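You operate a simulated robot arm through the tools that you are given. There is no shell and no other tool. Be economical: measure what you need, move in short steps, check, and stop when the job is done.

You run a simulated robot arm. Do the job below in one go: nothing can be reset, and whatever is moved stays where it is left.

TASK
Fetch the yellow valve and set it on top of the silver drip pan on the top of the yellow table. Then take the black probe from the top of the yellow table and leave it on top of the blue spring there. Then take the filter cartridge from the top of the yellow table and leave it on top of the pink hub blind there. Keep to this order. Set down upright: yellow valve, filter cartridge.

Only the result counts: the job must be done as asked and must still hold three seconds after the hand-in. Knocking over, shifting, dropping, spilling or breaking anything else fails it.

THE ROBOT
A 6-joint arm with a two-finger parallel gripper on a trunk, on a base that drives. Base frame: it is fixed to the floor where the robot stands at the start and does not move with it; the origin is under the middle of the robot, x ahead of it, y to its left, z up. Units: mm, degrees, N and s.
With the tool pointing down near the work surface it reaches from about 480 to 880 mm from the robot's upright axis, wherever it stands. Its first joint turns from -115.0 to 115.0 degrees. Payload 4.2 kg.
Tool frame: the origin (TCP) lies between the finger pads and is the grasp point; the fingertips stand 23 mm ahead of it; z points along the fingers, y is the line along which they close. The gripper opens to 94 mm. The fingers are 38 mm wide and 10 mm thick; the gripper's body (54 by 96 mm) begins 39 mm behind the TCP.
Orientation is told as [roll, pitch, yaw] about the base's x, y, z axes, in that order, counted from this pose: with the fingers straight down and closing along the base's y, the tool's x points along the base's -x, its y along +y and its z along -z.

THE INTERFACE
- The arm moves only by the tool apply_moves. Its argument "increments" is a list of rows, each a list of 7 numbers: the shift along the tool's x, y, z in mm, then the turn, a rotation vector about the tool's x, y, z in rad, then the gripper command, from -1 (shut) to 1 (fully open), values between in proportion. In form: [[dx, dy, dz, rx, ry, rz, fingers], ...]. A call has 1 to 12 rows; each row shifts and turns the commanded pose from where the row before left it, along the tool's axes as they then stand. Rows are played at 5 a second. More than 50 mm and 8.6 degrees between two rows, or a gripper value outside its range, and nothing of the call is played. Where a pose cannot be reached the arm comes as near as it can. A force on the tool above 40 N (or 10 N above the force at the start of the call, whichever is more), or a blocked arm, ends the call early, and 0.2 s more pass. The fingers move at their own pace (about 108 mm/s each) and stop on an object; they squeeze with about 36 N. The grip force told is the motor's: it shows also when the fingers shut on nothing. Time passes only in rows, and 0.2 s behind the last, so rows that do not move let the fingers close. It gives the time, the measured TCP pose, the force on the tool (base axes), the opening and the grip force at its end, in the units of the frame above (readings bear some noise), with the torque about the TCP (base axes, N m) and any sound that the robot's microphone picked up.
- Cameras (640 x 400 px; columns grow to the right, rows downward): "scene" is now at [236.4, 184.3, 1361.6]; the picture's right is [-0.11, -0.99, 0.00], its down [-0.63, 0.07, -0.77] and it looks along [0.77, -0.08, -0.64] (base axes); focal length 214 px, centre (320, 200). "wrist" rides on the gripper at [86, 16, -75] in the tool frame; the picture's right is [-0.18, 0.98, 0.00], its down [-0.58, -0.11, -0.81] and it looks along [-0.79, -0.15, 0.59] (tool axes); focal length 243 px, centre (320, 200). There is no depth. A picture from a camera that has moved, and an enlarged one, comes with that camera's place and axes in the base frame and with its lens.
- get_image(camera): a new picture of that camera. The clock stands still meanwhile.
- raise_lower(by): slides the trunk up (or, below 0, down) by that many mm; the arm and the scene camera ride with it, the base frame stays. It gives what a move gives, with no picture.
- steer(legs): drives the robot by 1 to 6 legs, each [ahead, turn to the left] in mm and degrees, along the robot's own axes; the way and the turn of a leg run together, so that a leg with both is an arc; at most 1500 mm and 180 degrees a leg. The arm and the cameras ride along, it lands a little off, and it stops where it bumps. It gives what a move gives.
- head_to(pan, tilt): turns the head with the scene camera to pan (to the left, within 80 degrees either way) and tilt (down, from -29 to 69), counted from straight ahead of the robot. It gives what a move gives.
- enlarge(camera, box): a new picture of the part [left, top, right, bottom] of that camera's present view, enlarged. The clock stands still meanwhile.
- hand_in(): hands the job in; it is judged then, once.

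Work in short steps. Places have to be worked out from the pictures, the camera data and where the tool is seen: move nearer, look again, correct. Check each grasp and each placing, and mend what went wrong. You have 165 turns and 112 pictures in all, those below and enlarged ones among them. Open the gripper and draw the arm clear of the work before you hand the job in, unless the task says otherwise; then end with one line.

The tools are called as a command line: name --pt "numbers of a row" for each row, then --argument value for the rest, lists and objects as JSON in quotes. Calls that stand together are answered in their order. apply_moves: Moves the arm, as the interface text tells. Its arguments: {"type":"object","properties":{"increments":{"type":"array","items":{"type":"array","items":{"type":"number"}}}},"required":["increments"]} The other tools are called the same way: raise_lower (by) slides the trunk up or down; steer (legs) drives the base; head_to (pan, tilt) turns the head that bears the scene camera; get_image (camera) takes a picture; enlarge (camera, box) takes an enlarged picture of a part of a camera's view; hand_in () hands the job in.

At the start:

```text
t: 0.0
tcp_pos: [500.5, 56.9, 1247.8]
orientation: [0.0, -0.1, 0.1]
contact_force: [0.5, 0.2, 0.0]
wrist_torque: [0.0, 0.02, 0.01]
grip_width: 93.9
grip_force: 0.1
trunk travel left (down, up): [-725.0, 265.0]
robot x, y, heading: [-0.9, -0.9, -0.2]
head pan, tilt: [-6.1, 39.5]
```

scene: 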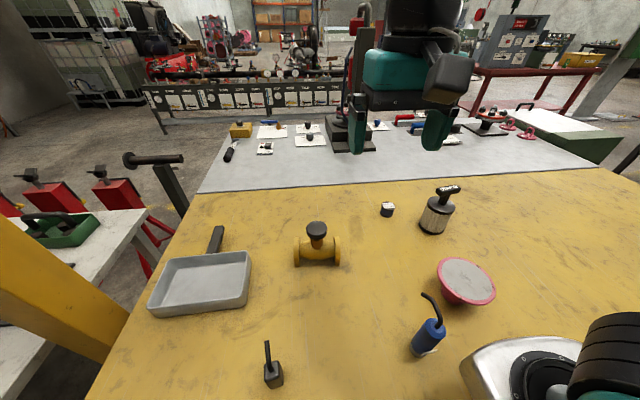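
wrist: 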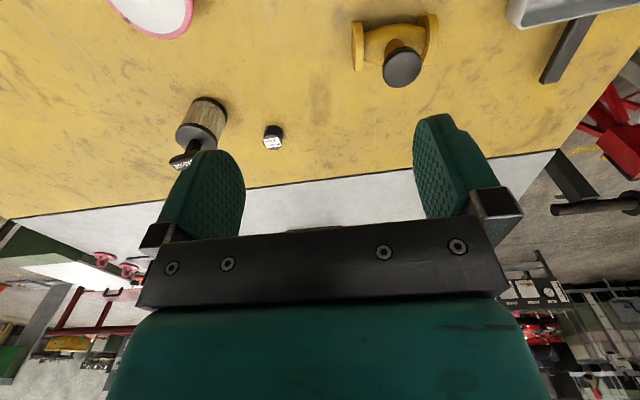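

I start by enlarging the work area of the scene to identify the objects.

enlarge --camera "scene" --box '[130, 170, 350, 400]'

enlarge --camera "scene" --box '[340, 170, 560, 400]'

enlarge --camera "scene" --box '[200, 90, 520, 190]'

```text
1.74 times, centred on (240, 285) of scene
camera zoom: at [236.4, 184.3, 1361.6], right [-0.11, -0.99, 0.0], down [-0.63, 0.07, -0.77], along [0.77, -0.08, -0.64], focal length 373 px, centre (459, 52)
```

zoom: 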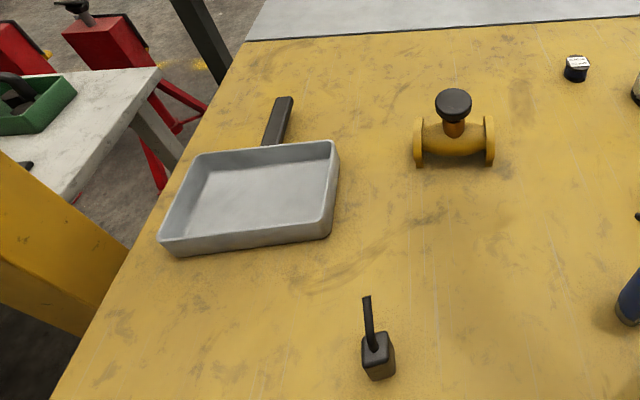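

```text
1.74 times, centred on (450, 285) of scene
camera zoom: at [236.4, 184.3, 1361.6], right [-0.11, -0.99, 0.0], down [-0.63, 0.07, -0.77], along [0.77, -0.08, -0.64], focal length 373 px, centre (94, 52)
```

zoom: 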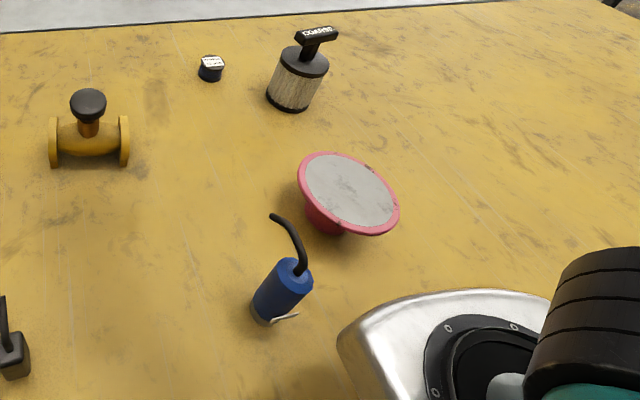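

```text
2.00 times, centred on (360, 140) of scene
camera zoom: at [236.4, 184.3, 1361.6], right [-0.11, -0.99, 0.0], down [-0.63, 0.07, -0.77], along [0.77, -0.08, -0.64], focal length 429 px, centre (240, 320)
```

zoom: 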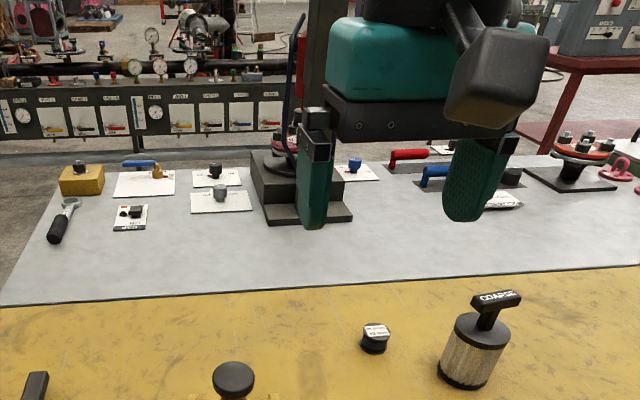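

Objects identified by position; the probe and blue item are close to the robot (≈400–440 mm), so I back off 130 mm and look again with the head tilted more.

steer --legs '[[-130, 0]]'

head_to --pan 0 --tilt 50

get_image --camera "scene"

get_image --camera "wrist"

```text
t: 1.3
tcp_pos: [369.4, 57.0, 1247.2]
orientation: [0.1, 0.0, 0.1]
contact_force: [-0.6, -0.1, -0.2]
wrist_torque: [-0.01, 0.02, -0.02]
grip_width: 93.8
grip_force: 0.0
trunk travel left (down, up): [-725.0, 265.0]
robot x, y, heading: [-128.2, 2.1, -0.1]
head pan, tilt: [-6.1, 39.5]
```

```text
t: 2.0
tcp_pos: [369.7, 57.0, 1246.4]
orientation: [0.0, 0.0, -0.1]
contact_force: [0.4, -0.8, 0.0]
wrist_torque: [-0.01, 0.03, 0.02]
grip_width: 94.0
grip_force: 0.1
trunk travel left (down, up): [-725.0, 265.0]
robot x, y, heading: [-130.8, -3.6, 0.1]
head pan, tilt: [0.0, 50.0]
```

```text
106 pictures are left
camera scene: at [98.0, 193.3, 1346.7], right [0.0, -1.0, 0.0], down [-0.77, 0.0, -0.64], along [0.64, 0.0, -0.77], focal length 214 px, centre (320, 200)
```

scene: 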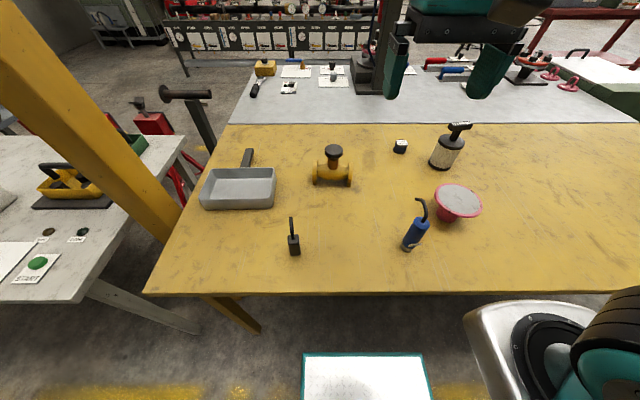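

```text
105 pictures are left
camera wrist: at [280.9, 74.2, 1322.2], right [0.18, 0.98, 0.0], down [0.58, -0.11, 0.81], along [0.79, -0.15, -0.59], focal length 243 px, centre (320, 200)
```

wrist: 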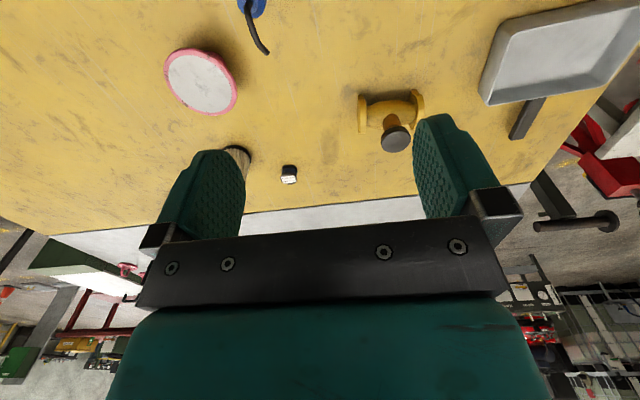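

The table top seems at z≈865±15, valve near (592,156). I lower the trunk by 200 mm and move the tool ahead toward the valve for a closer look.

raise_lower --by -180

apply_moves --pt "-40 20 0 0 0 0 1" --pt "-40 20 0 0 0 0 1" --pt "-40 20 0 0 0 0 1" --pt "-30 20 0 0 0 0 1" --pt "0 10 0 0 0 0 1"

get_image --camera "wrist"

get_image --camera "scene"

```text
t: 4.0
tcp_pos: [369.0, 55.8, 1067.3]
orientation: [-0.1, 0.0, 0.0]
contact_force: [0.0, 0.8, -0.1]
wrist_torque: [0.01, -0.01, 0.04]
grip_width: 93.9
grip_force: 0.0
trunk travel left (down, up): [-545.0, 445.0]
robot x, y, heading: [-134.2, 2.2, 0.3]
head pan, tilt: [0.0, 50.0]
```

```text
t: 5.2
tcp_pos: [518.8, 147.2, 1067.9]
orientation: [0.1, 0.0, 0.0]
contact_force: [-0.2, 0.3, 1.0]
wrist_torque: [-0.01, 0.02, -0.01]
grip_width: 93.9
grip_force: 0.0
trunk travel left (down, up): [-545.0, 445.0]
robot x, y, heading: [-131.7, 0.4, 0.2]
head pan, tilt: [0.0, 50.0]
```

```text
104 pictures are left
camera wrist: at [430.8, 163.9, 1142.5], right [0.18, 0.98, 0.0], down [0.58, -0.11, 0.81], along [0.79, -0.15, -0.59], focal length 243 px, centre (320, 200)
```

wrist: 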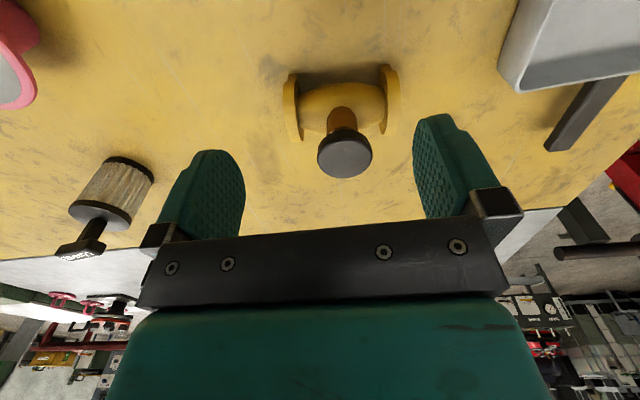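

```text
103 pictures are left
camera scene: at [97.9, 193.3, 1166.7], right [0.0, -1.0, 0.0], down [-0.77, 0.0, -0.64], along [0.64, 0.0, -0.77], focal length 214 px, centre (320, 200)
```

scene: 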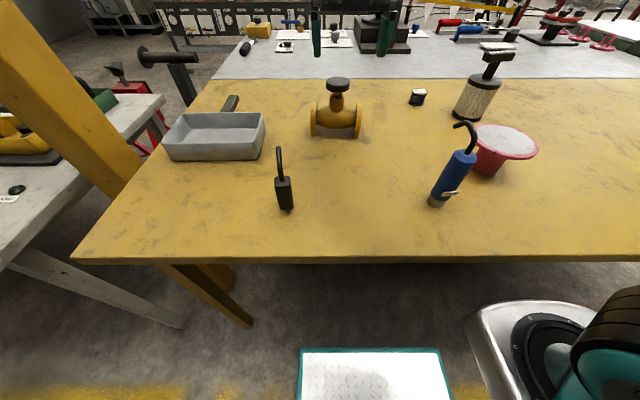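

Table height solves to z≈862; valve knob top ≈ (591,156,974), Ø≈52 mm. I move above it, and descend to just above, then look.

apply_moves --pt "-36 5 0 0 0 0 1" --pt "-36 4 0 0 0 0 1" --pt "0 0 30 0 0 0 1" --pt "0 0 30 0 0 0 1"

get_image --camera "wrist"

get_image --camera "scene"

```text
t: 6.2
tcp_pos: [590.7, 155.3, 1007.8]
orientation: [0.1, 0.1, 0.0]
contact_force: [0.0, -0.7, 0.1]
wrist_torque: [-0.02, -0.01, 0.01]
grip_width: 94.2
grip_force: 0.0
trunk travel left (down, up): [-545.0, 445.0]
robot x, y, heading: [-126.9, -1.9, 0.1]
head pan, tilt: [0.0, 50.0]
```

```text
102 pictures are left
camera wrist: at [503.0, 173.6, 1083.5], right [0.18, 0.98, 0.0], down [0.58, -0.11, 0.81], along [0.79, -0.15, -0.59], focal length 243 px, centre (320, 200)
```

wrist: 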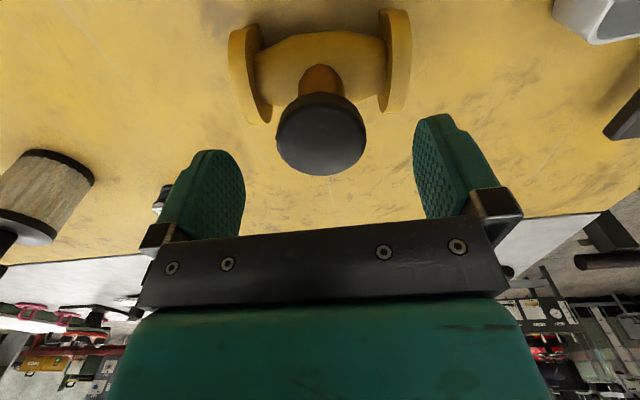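

```text
101 pictures are left
camera scene: at [97.8, 193.3, 1166.7], right [0.0, -1.0, 0.0], down [-0.77, 0.0, -0.64], along [0.64, 0.0, -0.77], focal length 214 px, centre (320, 200)
```

scene: 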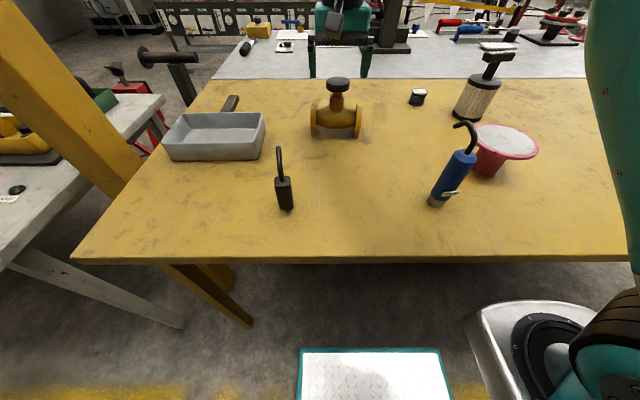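

Knob lies at ≈(589,158); I correct by 3 mm, descend to z≈958 and close on it.

apply_moves --pt "2 3 25 0 0 0 1" --pt "0 0 24 0 0 0 1" --pt "0 0 0 0 0 0 -1" --pt "0 0 0 0 0 0 -1" --pt "0 0 0 0 0 0 -1" --pt "0 0 0 0 0 0 -1"

get_image --camera "wrist"

enlarge --camera "scene" --box '[260, 20, 420, 150]'

```text
t: 7.6
tcp_pos: [589.2, 158.9, 958.5]
orientation: [0.0, 0.1, -0.1]
contact_force: [-1.8, -3.5, -0.6]
wrist_torque: [0.09, -0.27, -0.09]
grip_width: 53.3
grip_force: 36.2
trunk travel left (down, up): [-545.0, 445.0]
robot x, y, heading: [-128.0, 2.5, 0.0]
head pan, tilt: [0.0, 50.0]
```

```text
100 pictures are left
camera wrist: at [501.0, 176.1, 1033.7], right [0.18, 0.98, 0.0], down [0.58, -0.11, 0.81], along [0.79, -0.15, -0.59], focal length 243 px, centre (320, 200)
```

wrist: 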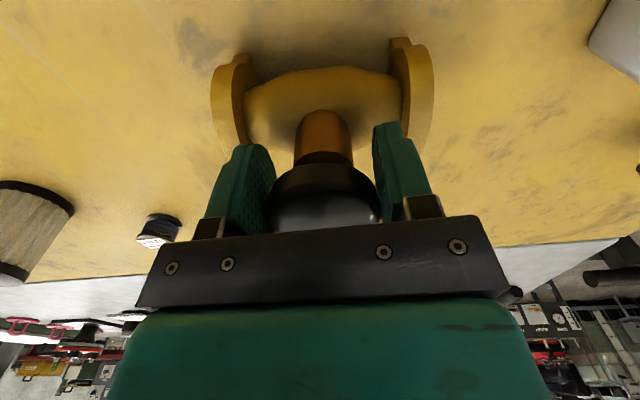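

```text
3.08 times, centred on (340, 85) of scene
camera zoom: at [98.0, 193.1, 1166.7], right [0.0, -1.0, 0.0], down [-0.77, 0.0, -0.64], along [0.64, 0.0, -0.77], focal length 660 px, centre (258, 554)
```

zoom: 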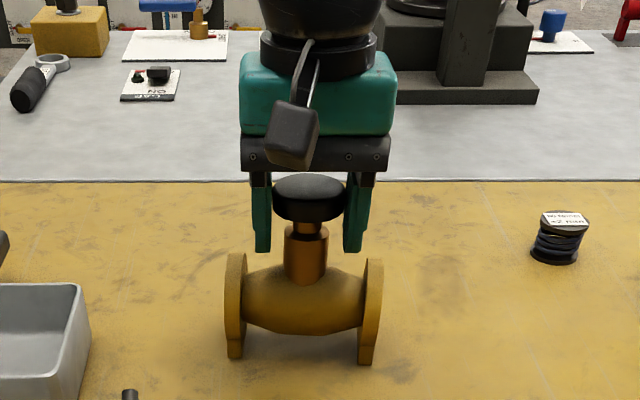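

The small labelled item is a coil spring (the blue spring), so the black block with a rod is the black probe. The valve is gripped at 53 mm; I lift it 110 mm and check.

apply_moves --pt "0 0 -10 0 0 0 -1" --pt "0 0 -30 0 0 0 -1" --pt "0 0 -35 0 0 0 -1" --pt "0 0 -35 0 0 0 -1"

enlarge --camera "scene" --box '[140, 20, 400, 182]'

```text
t: 8.6
tcp_pos: [588.9, 158.5, 1068.3]
orientation: [0.0, 0.1, 0.0]
contact_force: [0.2, -0.3, -11.8]
wrist_torque: [-0.03, 0.11, 0.0]
grip_width: 53.3
grip_force: 35.7
trunk travel left (down, up): [-545.0, 445.0]
robot x, y, heading: [-129.2, -4.0, -0.0]
head pan, tilt: [0.0, 50.0]
```

```text
2.46 times, centred on (270, 101) of scene
camera zoom: at [98.5, 193.4, 1166.5], right [0.0, -1.0, 0.0], down [-0.77, 0.0, -0.64], along [0.64, 0.0, -0.77], focal length 528 px, centre (443, 444)
```

zoom: 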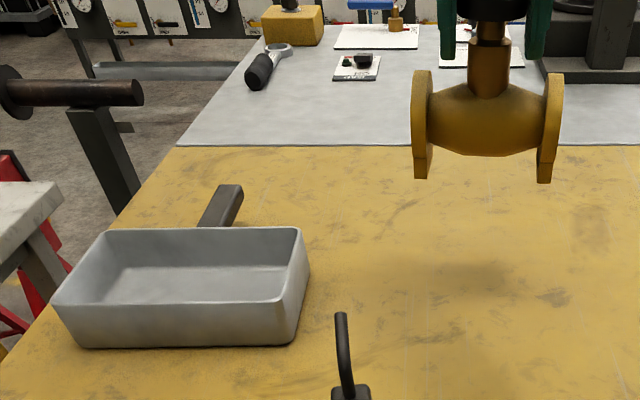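

Valve held upright. Pan interior ≈ x 467–575, y 325–512, rim z≈911; I carry the valve to (520,419) at height and check before lowering.

apply_moves --pt "11 40 0 0 0 0 -1" --pt "11 40 0 0 0 0 -1" --pt "11 45 0 0 0 0 -1" --pt "11 45 0 0 0 0 -1" --pt "11 45 0 0 0 0 -1" --pt "14 45 0 0 0 0 -1" --pt "0 0 20 0 0 0 -1"

enlarge --camera "scene" --box '[100, 20, 360, 182]'

get_image --camera "wrist"

```text
t: 10.2
tcp_pos: [492.2, 359.3, 1020.5]
orientation: [0.0, -0.1, 0.0]
contact_force: [0.0, -0.7, -11.7]
wrist_torque: [0.01, 0.09, 0.01]
grip_width: 53.4
grip_force: 35.5
out of reach, approached as far as the arm can: row 3, 4, 5, 6
trunk travel left (down, up): [-545.0, 445.0]
robot x, y, heading: [-131.9, -2.7, 0.0]
head pan, tilt: [0.0, 50.0]
```

```text
2.46 times, centred on (230, 101) of scene
camera zoom: at [98.2, 193.5, 1166.5], right [0.0, -1.0, 0.0], down [-0.77, 0.0, -0.64], along [0.64, 0.0, -0.77], focal length 528 px, centre (542, 444)
```

zoom: 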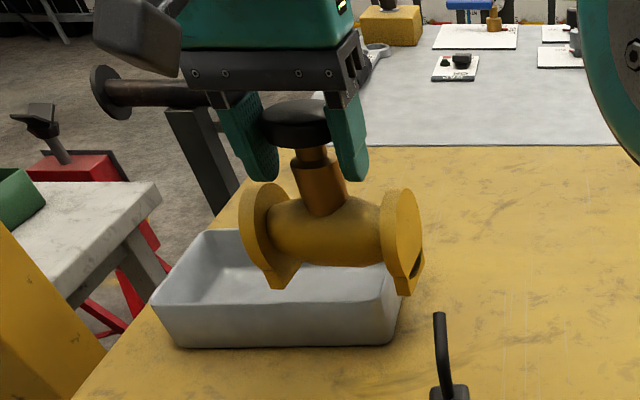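

```text
96 pictures are left
camera wrist: at [404.1, 377.1, 1095.0], right [0.18, 0.98, 0.0], down [0.58, -0.11, 0.81], along [0.79, -0.15, -0.59], focal length 243 px, centre (320, 200)
```

wrist: 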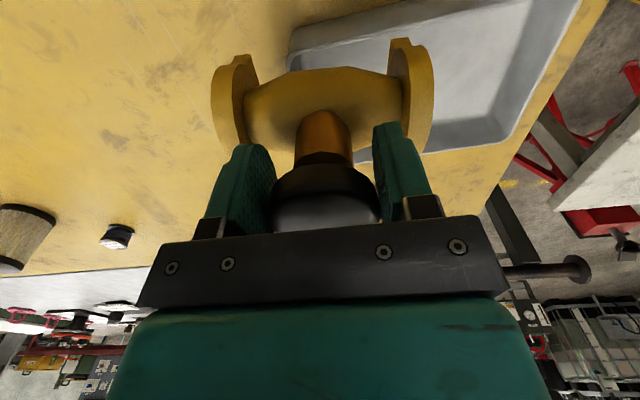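

The reach ran out at this height (valve bottom ≈924, just above rim). I raise the trunk 60 mm and drive 100 mm forward to gain reach.

raise_lower --by 60

steer --legs '[[80, 0]]'

```text
t: 11.2
tcp_pos: [493.0, 359.7, 1081.1]
orientation: [0.1, 0.0, 0.0]
contact_force: [-0.3, 0.7, -10.5]
wrist_torque: [0.03, 0.08, -0.01]
grip_width: 53.8
grip_force: 36.2
trunk travel left (down, up): [-605.0, 385.0]
robot x, y, heading: [-129.0, 0.1, -0.4]
head pan, tilt: [0.0, 50.0]
```

```text
t: 12.3
tcp_pos: [573.4, 359.5, 1080.3]
orientation: [0.0, 0.0, 0.1]
contact_force: [0.0, -0.6, -10.1]
wrist_torque: [0.02, 0.08, 0.03]
grip_width: 53.5
grip_force: 36.3
trunk travel left (down, up): [-605.0, 385.0]
robot x, y, heading: [-49.6, 2.7, 0.1]
head pan, tilt: [0.0, 50.0]
```

Now move to (520,419) and down to ~1020, then check.

apply_moves --pt "27 20 0 0 0 0 -1" --pt "26 20 0 0 0 0 -1" --pt "0 20 0 0 0 0 -1" --pt "0 0 30 0 0 0 -1" --pt "0 0 30 0 0 0 -1"

get_image --camera "scene"

get_image --camera "wrist"

```text
t: 13.5
tcp_pos: [517.8, 414.6, 1018.9]
orientation: [-0.1, 0.0, 0.0]
contact_force: [-0.3, 0.0, -10.1]
wrist_torque: [0.0, 0.1, 0.0]
grip_width: 53.6
grip_force: 36.4
out of reach, approached as far as the arm can: row 3
trunk travel left (down, up): [-605.0, 385.0]
robot x, y, heading: [-49.5, -0.7, 0.0]
head pan, tilt: [0.0, 50.0]
```

```text
95 pictures are left
camera scene: at [179.0, 193.5, 1226.6], right [0.0, -1.0, 0.0], down [-0.77, 0.0, -0.64], along [0.64, 0.0, -0.77], focal length 214 px, centre (320, 200)
```

scene: 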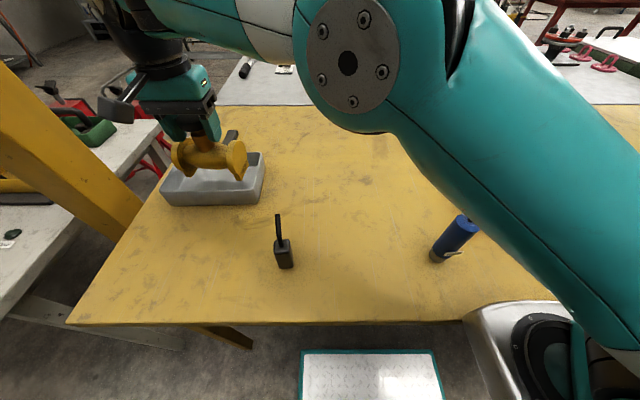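

```text
94 pictures are left
camera wrist: at [430.1, 432.9, 1093.9], right [0.18, 0.98, 0.0], down [0.58, -0.11, 0.81], along [0.79, -0.15, -0.59], focal length 243 px, centre (320, 200)
```

wrist: 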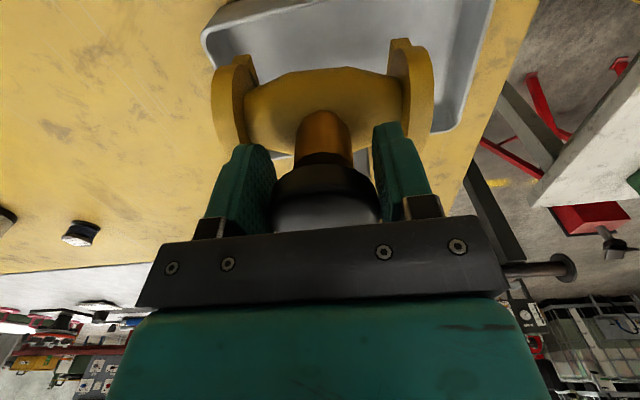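

Wrist view suggests the pan extends a bit more to the left than I thought; I enlarge the scene for the pan and valve.

enlarge --camera "scene" --box '[130, 110, 300, 220]'

enlarge --camera "wrist" --box '[180, 0, 540, 200]'

```text
3.64 times, centred on (215, 165) of scene
camera zoom: at [179.0, 193.5, 1226.6], right [0.0, -1.0, 0.0], down [-0.77, 0.0, -0.64], along [0.64, 0.0, -0.77], focal length 780 px, centre (702, 327)
```

zoom: 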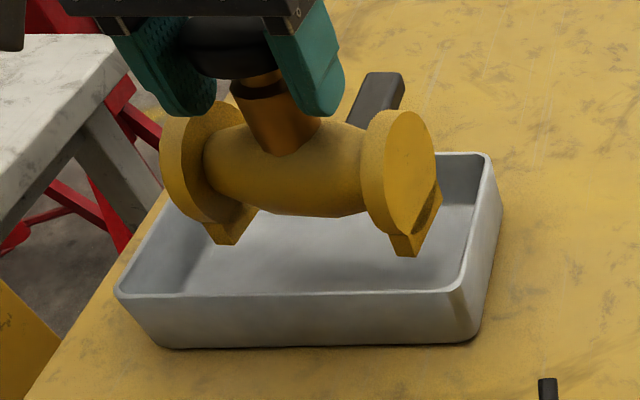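

```text
1.78 times, centred on (360, 100) of wrist
camera zoom: at [430.1, 432.9, 1093.9], right [0.18, 0.98, 0.0], down [0.58, -0.11, 0.81], along [0.79, -0.15, -0.59], focal length 431 px, centre (249, 378)
```

zoom: 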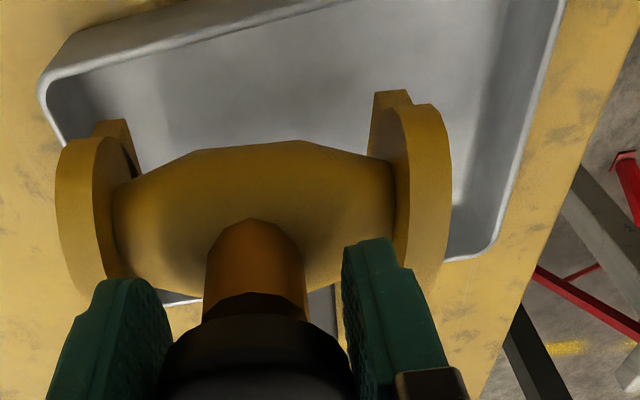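

Combining both views, pan centre ≈ (536,430), slightly yawed. I shift there at the present height and check reach.

apply_moves --pt "-9 8 0 0 0 0 -1" --pt "-9 8 0 0 0 0 -1"

```text
t: 14.1
tcp_pos: [533.8, 429.6, 1017.8]
orientation: [-0.1, 0.1, -0.1]
contact_force: [0.4, -0.5, -10.9]
wrist_torque: [0.02, 0.08, 0.05]
grip_width: 53.6
grip_force: 36.0
out of reach, approached as far as the arm can: row 2
trunk travel left (down, up): [-605.0, 385.0]
robot x, y, heading: [-51.8, -0.0, -0.0]
head pan, tilt: [0.0, 50.0]
```

Good. Descend toward the pan floor (contact expected at TCP z≈965–970).

apply_moves --pt "0 0 20 0 0 0 -1" --pt "0 0 18 0 0 0 -1"

enlarge --camera "scene" --box '[130, 110, 300, 220]'

enlarge --camera "wrist" --box '[180, 0, 540, 200]'

```text
t: 14.7
tcp_pos: [532.9, 430.5, 995.8]
orientation: [1.1, -0.7, 0.0]
contact_force: [-1.7, -0.4, 12.9]
wrist_torque: [-0.86, 0.69, -0.08]
grip_width: 53.4
grip_force: 36.6
trunk travel left (down, up): [-605.0, 385.0]
robot x, y, heading: [-51.0, -3.4, -0.1]
head pan, tilt: [0.0, 50.0]
stopped in row 2: the force on the tool passed its limit (the readings are from after the stop); the commanded pose is now the measured one
```

```text
3.64 times, centred on (215, 165) of scene
camera zoom: at [178.5, 193.1, 1226.6], right [0.0, -1.0, 0.0], down [-0.77, 0.0, -0.64], along [0.64, 0.0, -0.77], focal length 780 px, centre (702, 327)
```

zoom: 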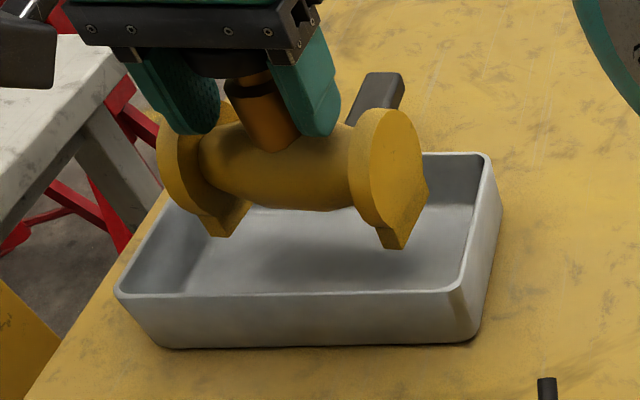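

```text
1.78 times, centred on (360, 100) of wrist
camera zoom: at [445.3, 446.3, 1069.9], right [0.18, 0.98, 0.02], down [0.57, -0.12, 0.81], along [0.8, -0.14, -0.58], focal length 431 px, centre (249, 378)
```

zoom: 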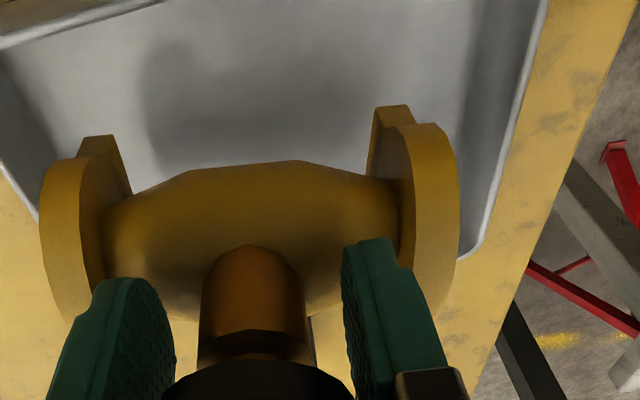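

Contact came earlier than expected (TCP z 996). I zoom in to see what touches before doing anything.

enlarge --camera "scene" --box '[160, 120, 260, 200]'

get_image --camera "wrist"

```text
5.00 times, centred on (210, 160) of scene
camera zoom: at [178.5, 193.1, 1226.6], right [0.0, -1.0, 0.0], down [-0.77, 0.0, -0.64], along [0.64, 0.0, -0.77], focal length 1072 px, centre (870, 400)
```

zoom: 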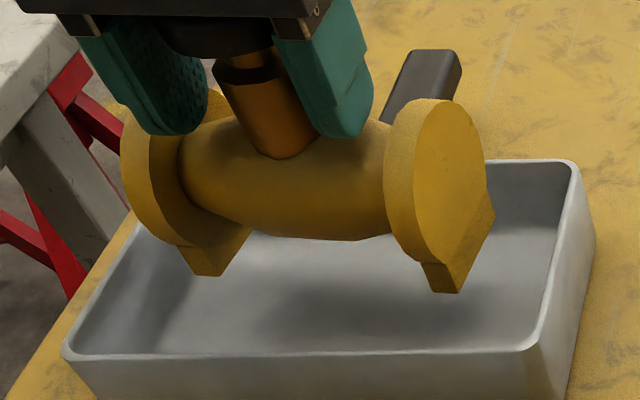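

```text
88 pictures are left
camera wrist: at [445.3, 446.3, 1069.9], right [0.18, 0.98, 0.02], down [0.57, -0.12, 0.81], along [0.8, -0.14, -0.58], focal length 243 px, centre (320, 200)
```

wrist: 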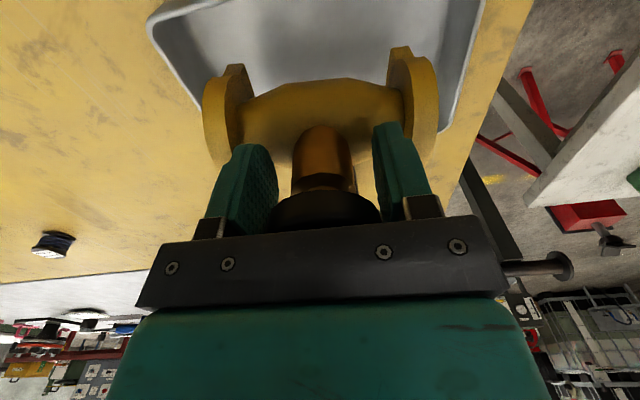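

Both cameras agree the feet bottoms are at z≈900 inside the pan outline, and contact height equals rim height, so the pan may act as a solid surface there. I lift 15 mm, level the tool, and shift toward the pan centre to retest.

apply_moves --pt "0 0 -10 0 0 0 -1" --pt "0 0 -10 0.019 0.012 0 -1" --pt "5 -3 0 0 0 0 -1"

enlarge --camera "scene" --box '[160, 120, 260, 200]'

get_image --camera "wrist"

```text
t: 15.5
tcp_pos: [528.9, 426.5, 1013.2]
orientation: [-0.2, 0.1, 0.0]
contact_force: [0.5, 0.1, -11.3]
wrist_torque: [-0.02, 0.11, -0.01]
grip_width: 53.3
grip_force: 35.9
trunk travel left (down, up): [-605.0, 385.0]
robot x, y, heading: [-55.0, 1.2, -0.1]
head pan, tilt: [0.0, 50.0]
```

```text
5.00 times, centred on (210, 160) of scene
camera zoom: at [179.3, 193.6, 1226.4], right [0.0, -1.0, 0.0], down [-0.77, 0.0, -0.64], along [0.64, 0.0, -0.77], focal length 1072 px, centre (870, 400)
```

zoom: 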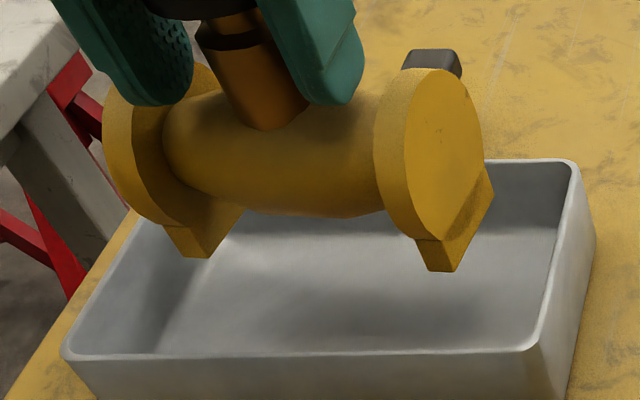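

```text
86 pictures are left
camera wrist: at [441.7, 444.1, 1088.0], right [0.18, 0.98, 0.0], down [0.58, -0.11, 0.81], along [0.79, -0.15, -0.59], focal length 243 px, centre (320, 200)
```

wrist: 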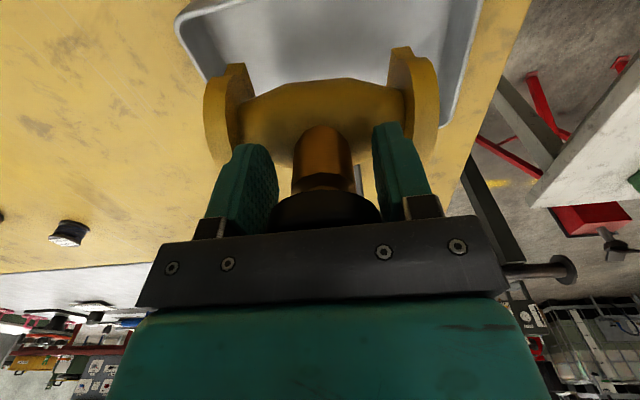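

The pan hasn't moved and the valve just slid a little up in the grip. I descend gently in small steps.

apply_moves --pt "0 0 6 0 0 0 -1" --pt "0 0 4 0 0 0 -1" --pt "0 0 3 0 0 0 -1" --pt "0 0 2 0 0 0 -1"

```text
t: 16.5
tcp_pos: [529.0, 427.2, 998.7]
orientation: [-0.1, 0.1, 0.1]
contact_force: [-0.4, 0.9, -11.7]
wrist_torque: [0.01, 0.1, 0.0]
grip_width: 53.6
grip_force: 35.4
trunk travel left (down, up): [-605.0, 385.0]
robot x, y, heading: [-51.6, 1.4, 0.1]
head pan, tilt: [0.0, 50.0]
```

apply_moves --pt "0 0 2 0 0 0 -1" --pt "0 0 2 0 0 0 -1" --pt "0 0 2 0 0 0 -1"

```text
t: 17.3
tcp_pos: [528.5, 427.2, 995.8]
orientation: [0.3, -0.2, -0.1]
contact_force: [-2.2, -7.3, 16.7]
wrist_torque: [0.05, -0.79, -0.18]
grip_width: 53.3
grip_force: 36.1
trunk travel left (down, up): [-605.0, 385.0]
robot x, y, heading: [-49.8, -1.8, -0.0]
head pan, tilt: [0.0, 50.0]
```

Contact again at the same height (996). I look closely at where it bears.

enlarge --camera "scene" --box '[160, 120, 260, 200]'

enlarge --camera "wrist" --box '[160, 0, 500, 212]'

```text
5.00 times, centred on (210, 160) of scene
camera zoom: at [178.3, 192.5, 1227.3], right [0.0, -1.0, 0.0], down [-0.77, 0.0, -0.64], along [0.64, 0.0, -0.77], focal length 1072 px, centre (870, 400)
```

zoom: 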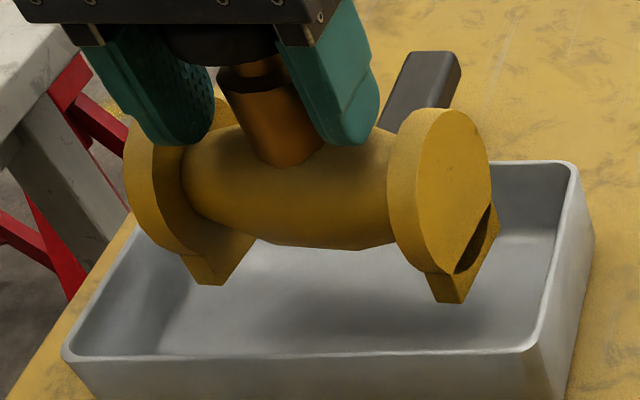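

```text
1.88 times, centred on (330, 106) of wrist
camera zoom: at [441.3, 443.5, 1070.7], right [0.19, 0.98, 0.0], down [0.58, -0.11, 0.81], along [0.79, -0.15, -0.59], focal length 457 px, centre (301, 377)
```

zoom: 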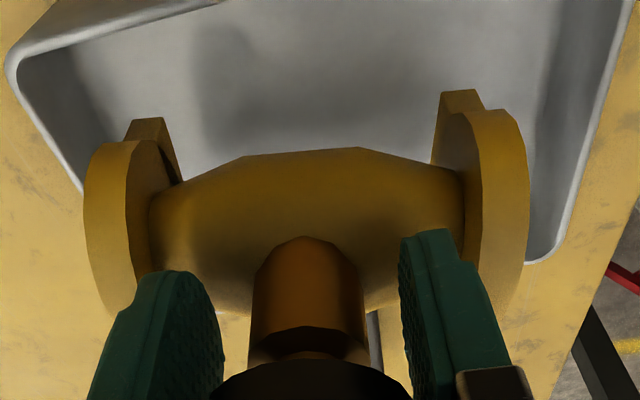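

The footprint is well inside the pan outline, yet it bears at rim height at different points in two trials – so the pan behaves as a solid top. I relieve the pressure by 1 mm and open the fingers.

apply_moves --pt "0 0 -1 0 0 0 -1" --pt "0 0 0 0 0 0 0.3" --pt "0 0 0 0 0 0 0.6" --pt "0 0 0 0 0 0 1"

enlarge --camera "scene" --box '[160, 120, 260, 200]'

get_image --camera "wrist"

```text
t: 18.3
tcp_pos: [529.4, 427.6, 992.6]
orientation: [-0.3, 0.1, 0.0]
contact_force: [-0.6, 1.3, -6.5]
wrist_torque: [0.03, 0.0, -0.03]
grip_width: 72.2
grip_force: 0.1
trunk travel left (down, up): [-605.0, 385.0]
robot x, y, heading: [-51.9, 1.0, -0.1]
head pan, tilt: [0.0, 50.0]
```

```text
5.00 times, centred on (210, 160) of scene
camera zoom: at [178.9, 193.5, 1226.5], right [0.0, -1.0, 0.0], down [-0.77, 0.0, -0.64], along [0.64, 0.0, -0.77], focal length 1072 px, centre (870, 400)
```

zoom: 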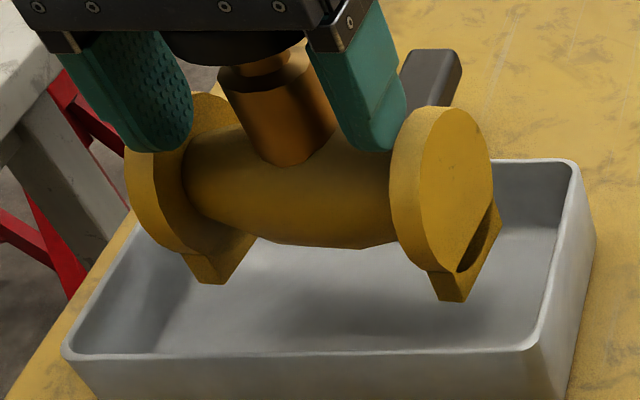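

```text
82 pictures are left
camera wrist: at [441.5, 444.8, 1067.3], right [0.18, 0.98, 0.0], down [0.58, -0.11, 0.81], along [0.79, -0.15, -0.59], focal length 243 px, centre (320, 200)
```

wrist: 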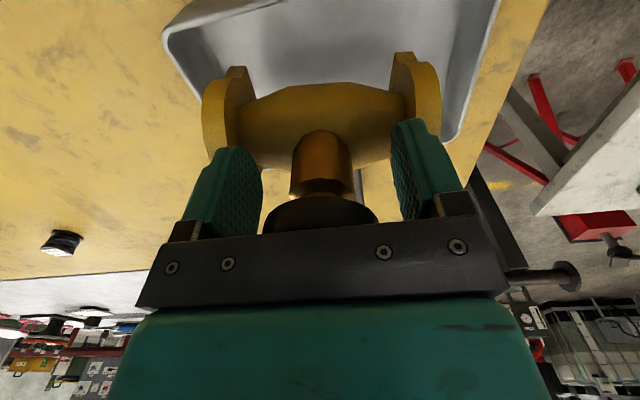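

The valve stands by itself at rim height. I open fully and rise straight up, then check.

apply_moves --pt "0 0 0 0 0 0 1" --pt "0 0 -5 0 0 0 1" --pt "0 0 -25 0 0 0 1" --pt "0 0 -30 0 0 0 1" --pt "0 0 -30 0 0 0 1"

get_image --camera "scene"

get_image --camera "wrist"

```text
t: 19.5
tcp_pos: [523.4, 415.3, 1068.7]
orientation: [-0.1, 0.0, 0.1]
contact_force: [0.1, 0.3, -11.9]
wrist_torque: [-0.03, 0.08, -0.01]
grip_width: 72.8
grip_force: 0.1
out of reach, approached as far as the arm can: row 4, 5
trunk travel left (down, up): [-605.0, 385.0]
robot x, y, heading: [-51.6, -2.7, 0.1]
head pan, tilt: [0.0, 50.0]
```

```text
81 pictures are left
camera scene: at [179.3, 193.6, 1226.4], right [0.0, -1.0, 0.0], down [-0.77, 0.0, -0.64], along [0.64, 0.0, -0.77], focal length 214 px, centre (320, 200)
```

scene: 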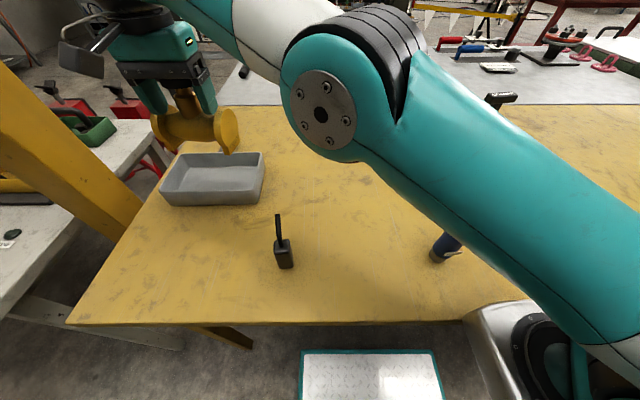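

```text
80 pictures are left
camera wrist: at [434.8, 433.8, 1143.2], right [0.18, 0.98, 0.0], down [0.58, -0.11, 0.81], along [0.79, -0.15, -0.59], focal length 243 px, centre (320, 200)
```

wrist: 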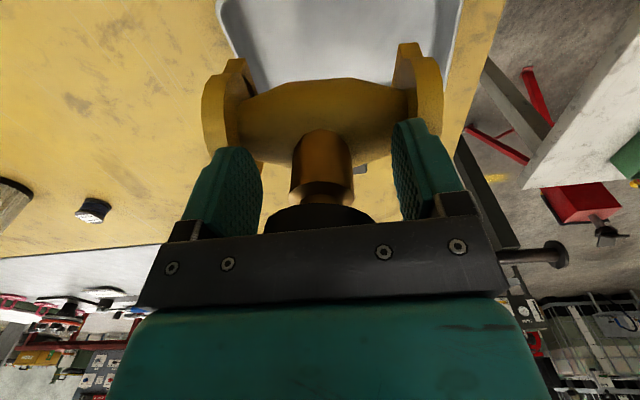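

The valve came up with the gripper: the opened fingers wedge against the inner faces of the flanges (72.8 mm). I bring it back down and will release with only ~62 mm opening.

apply_moves --pt "0 0 30 0 0 0 1" --pt "0 0 20 0 0 0 1" --pt "-4 6 0 0 0 0 1" --pt "-4 6 0 0 0 0 1" --pt "0 0 8 0 0 0 1" --pt "0 0 4 0 0 0 1"

```text
t: 20.9
tcp_pos: [531.4, 428.3, 1007.0]
orientation: [-0.2, 0.0, 0.1]
contact_force: [-0.7, -0.5, -9.5]
wrist_torque: [-0.03, 0.08, 0.01]
grip_width: 73.1
grip_force: 0.1
trunk travel left (down, up): [-605.0, 385.0]
robot x, y, heading: [-50.1, 3.5, -0.3]
head pan, tilt: [0.0, 50.0]
```

apply_moves --pt "0 0 4 0 0 0 1" --pt "0 0 3 0 0 0 1" --pt "0 0 2 0 0 0 1" --pt "0 0 2 0 0 0 1"

enlarge --camera "scene" --box '[160, 120, 260, 200]'

```text
t: 21.9
tcp_pos: [530.5, 427.0, 993.7]
orientation: [-0.1, 0.1, -0.1]
contact_force: [-1.9, 1.4, -4.2]
wrist_torque: [-0.26, 0.06, -0.05]
grip_width: 73.0
grip_force: 0.0
trunk travel left (down, up): [-605.0, 385.0]
robot x, y, heading: [-46.6, -2.1, -0.1]
head pan, tilt: [0.0, 50.0]
```

```text
5.00 times, centred on (210, 160) of scene
camera zoom: at [178.9, 193.4, 1226.5], right [0.0, -1.0, 0.0], down [-0.77, 0.0, -0.64], along [0.64, 0.0, -0.77], focal length 1072 px, centre (870, 400)
```

zoom: 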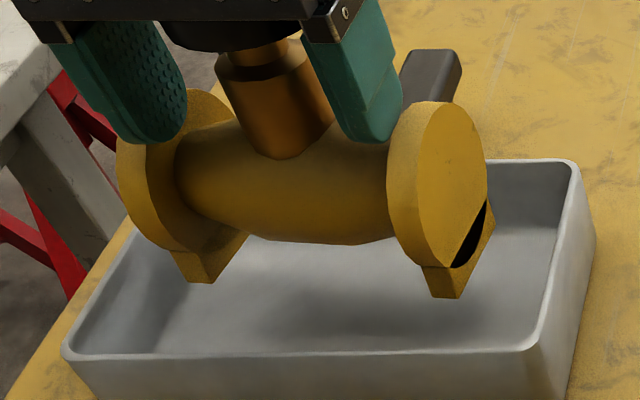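

Contact begins (−4 N). One more mm or two, then narrow the fingers to ~62 mm so they touch neither knob nor flanges.

apply_moves --pt "0 0 1.5 0 0 0 1" --pt "0 0 0 0 0 0 0.33" --pt "0 0 0 0 0 0 0.33" --pt "0 0 0 0 0 0 0.33"

enlarge --camera "scene" --box '[160, 120, 260, 200]'

enlarge --camera "wrist" --box '[160, 40, 500, 252]'

```text
t: 22.9
tcp_pos: [529.1, 427.2, 994.6]
orientation: [-0.1, 0.1, 0.0]
contact_force: [0.5, 1.0, 0.5]
wrist_torque: [0.0, -0.04, -0.02]
grip_width: 62.4
grip_force: 0.0
trunk travel left (down, up): [-605.0, 385.0]
robot x, y, heading: [-48.6, -0.3, 0.1]
head pan, tilt: [0.0, 50.0]
```

```text
5.00 times, centred on (210, 160) of scene
camera zoom: at [178.9, 193.2, 1226.6], right [0.0, -1.0, 0.0], down [-0.77, 0.0, -0.64], along [0.64, 0.0, -0.77], focal length 1072 px, centre (870, 400)
```

zoom: 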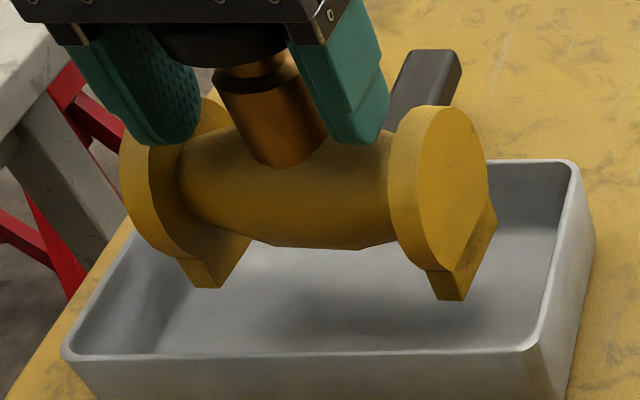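

```text
1.88 times, centred on (330, 146) of wrist
camera zoom: at [442.5, 445.6, 1069.8], right [0.18, 0.98, 0.0], down [0.58, -0.11, 0.81], along [0.79, -0.15, -0.59], focal length 457 px, centre (301, 302)
```

zoom: 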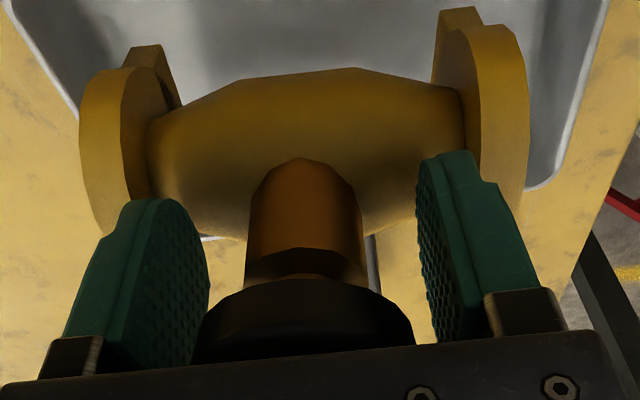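

Force is now zero and the valve stands free. I lift straight with the trunk to avoid the arm's reach limit.

raise_lower --by 12

enlarge --camera "scene" --box '[160, 120, 260, 200]'

```text
t: 23.5
tcp_pos: [529.0, 428.4, 1005.5]
orientation: [0.1, 0.0, 0.0]
contact_force: [0.4, -0.7, -0.1]
wrist_torque: [-0.01, 0.01, -0.01]
grip_width: 62.4
grip_force: 0.1
trunk travel left (down, up): [-617.0, 373.0]
robot x, y, heading: [-51.1, -2.7, -0.0]
head pan, tilt: [0.0, 50.0]
```

```text
5.00 times, centred on (210, 160) of scene
camera zoom: at [178.8, 193.3, 1238.7], right [0.0, -1.0, 0.0], down [-0.77, 0.0, -0.64], along [0.64, 0.0, -0.77], focal length 1072 px, centre (870, 400)
```

zoom: 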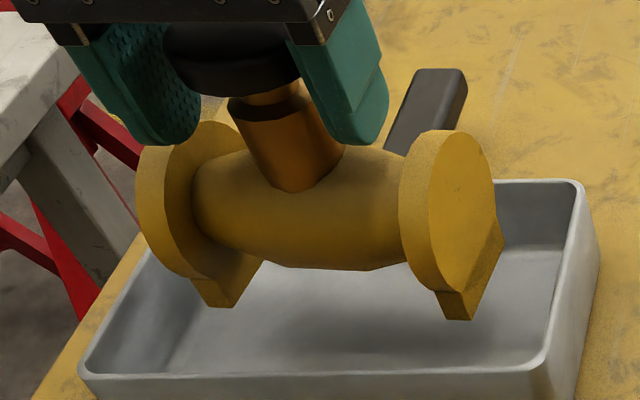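

The valve stays and the knob separates from the palm. I raise another 100 mm.

raise_lower --by 108

get_image --camera "scene"

get_image --camera "wrist"

```text
t: 24.9
tcp_pos: [529.3, 427.3, 1115.0]
orientation: [-0.1, 0.0, 0.0]
contact_force: [0.1, -0.4, 0.4]
wrist_torque: [-0.04, 0.02, -0.03]
grip_width: 62.5
grip_force: 0.0
trunk travel left (down, up): [-725.0, 265.0]
robot x, y, heading: [-47.2, -3.1, 0.1]
head pan, tilt: [0.0, 50.0]
```

```text
75 pictures are left
camera scene: at [178.9, 193.3, 1346.6], right [0.0, -1.0, 0.0], down [-0.77, 0.0, -0.64], along [0.64, 0.0, -0.77], focal length 214 px, centre (320, 200)
```

scene: 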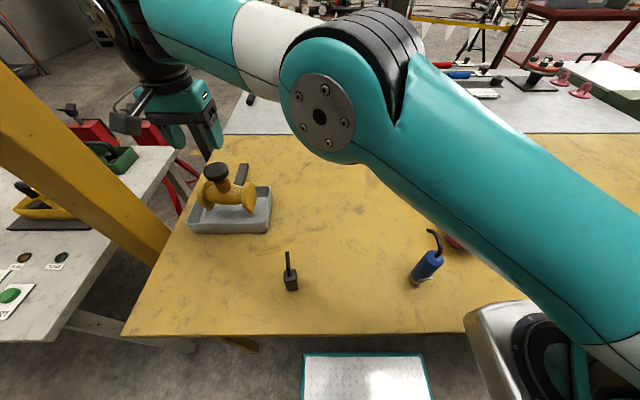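

```text
74 pictures are left
camera wrist: at [442.4, 445.7, 1189.7], right [0.18, 0.98, 0.0], down [0.58, -0.11, 0.81], along [0.79, -0.15, -0.59], focal length 243 px, centre (320, 200)
```

wrist: 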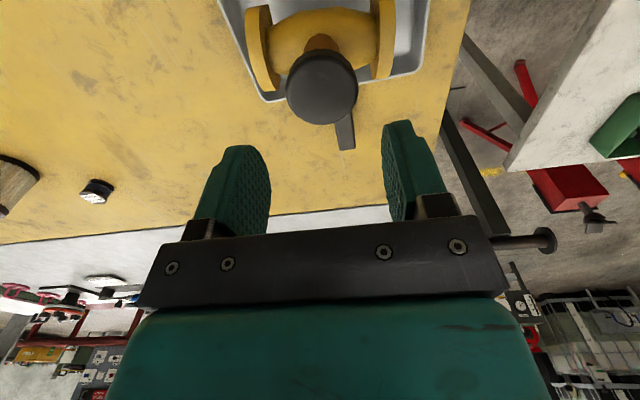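

Step 1 is done: the valve stands upright on the pan. For the probe (block at ≈(330,254), rod leaning forward), I drive back 160 mm and move the tool above/behind it for a look.

steer --legs '[[-160, 0]]'

apply_moves --pt "30 -40 0 0 0 0 1" --pt "30 -40 0 0 0 0 1" --pt "30 -40 0 0 0 0 1" --pt "10 -30 0 0 0 0 1" --pt "0 -20 0 0 0 0 1"

get_image --camera "scene"

get_image --camera "wrist"

```text
t: 26.3
tcp_pos: [371.0, 428.2, 1114.5]
orientation: [-0.1, -0.1, -0.1]
contact_force: [0.9, 0.3, -0.6]
wrist_torque: [0.01, -0.03, 0.01]
grip_width: 62.3
grip_force: 0.1
trunk travel left (down, up): [-725.0, 265.0]
robot x, y, heading: [-207.4, 0.8, -0.2]
head pan, tilt: [0.0, 50.0]
```

```text
t: 27.5
tcp_pos: [270.2, 257.9, 1116.7]
orientation: [-0.2, 0.1, -0.1]
contact_force: [-0.1, -0.3, 0.4]
wrist_torque: [-0.01, -0.02, -0.03]
grip_width: 94.0
grip_force: 0.1
trunk travel left (down, up): [-725.0, 265.0]
robot x, y, heading: [-207.5, 1.7, 0.1]
head pan, tilt: [0.0, 50.0]
```

```text
73 pictures are left
camera scene: at [18.8, 193.5, 1346.6], right [0.0, -1.0, 0.0], down [-0.77, 0.0, -0.64], along [0.64, 0.0, -0.77], focal length 214 px, centre (320, 200)
```

scene: 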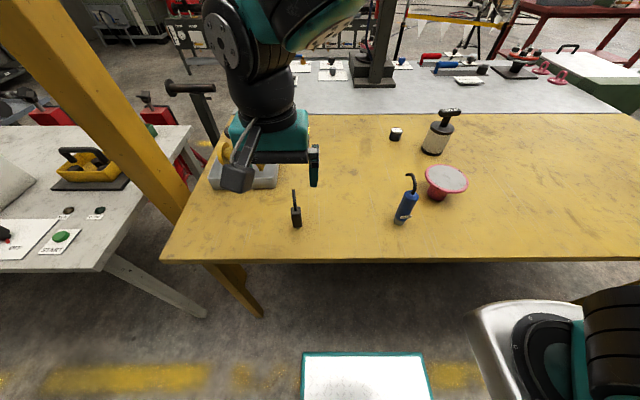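

```text
72 pictures are left
camera wrist: at [182.1, 275.6, 1190.3], right [0.19, 0.98, 0.0], down [0.58, -0.11, 0.81], along [0.79, -0.15, -0.59], focal length 243 px, centre (320, 200)
```

wrist: 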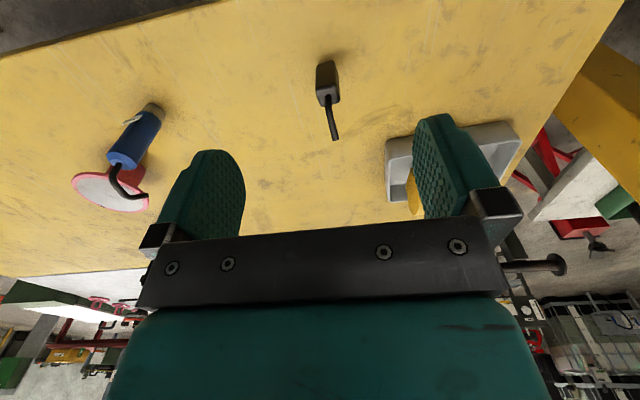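

I enlarge the probe in both views.

enlarge --camera "wrist" --box '[270, 40, 390, 150]'

enlarge --camera "scene" --box '[250, 170, 350, 250]'

```text
3.64 times, centred on (330, 95) of wrist
camera zoom: at [182.1, 275.6, 1190.3], right [0.19, 0.98, 0.0], down [0.58, -0.11, 0.81], along [0.79, -0.15, -0.59], focal length 882 px, centre (284, 582)
```

zoom: 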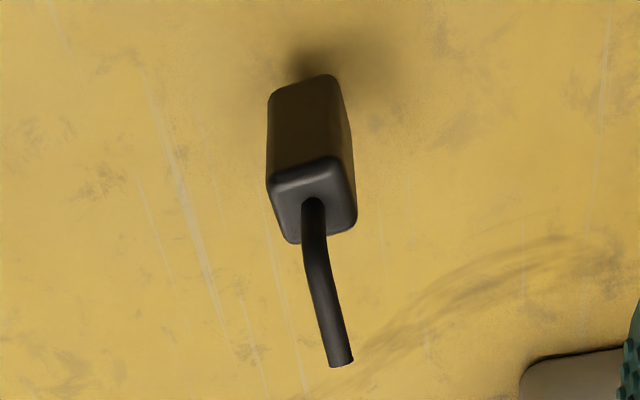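

```text
5.00 times, centred on (300, 210) of scene
camera zoom: at [18.8, 193.5, 1346.6], right [0.0, -1.0, 0.0], down [-0.77, 0.0, -0.64], along [0.64, 0.0, -0.77], focal length 1072 px, centre (420, 150)
```

zoom: 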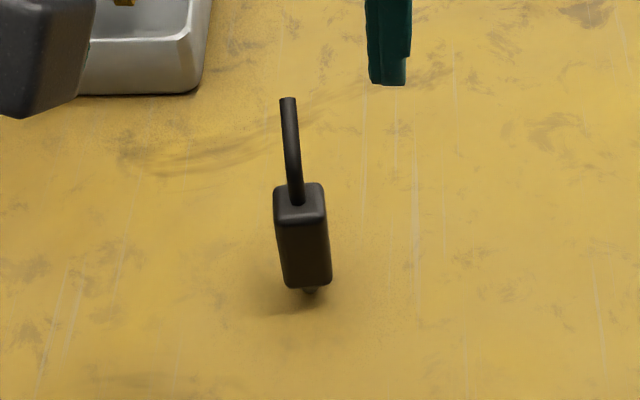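

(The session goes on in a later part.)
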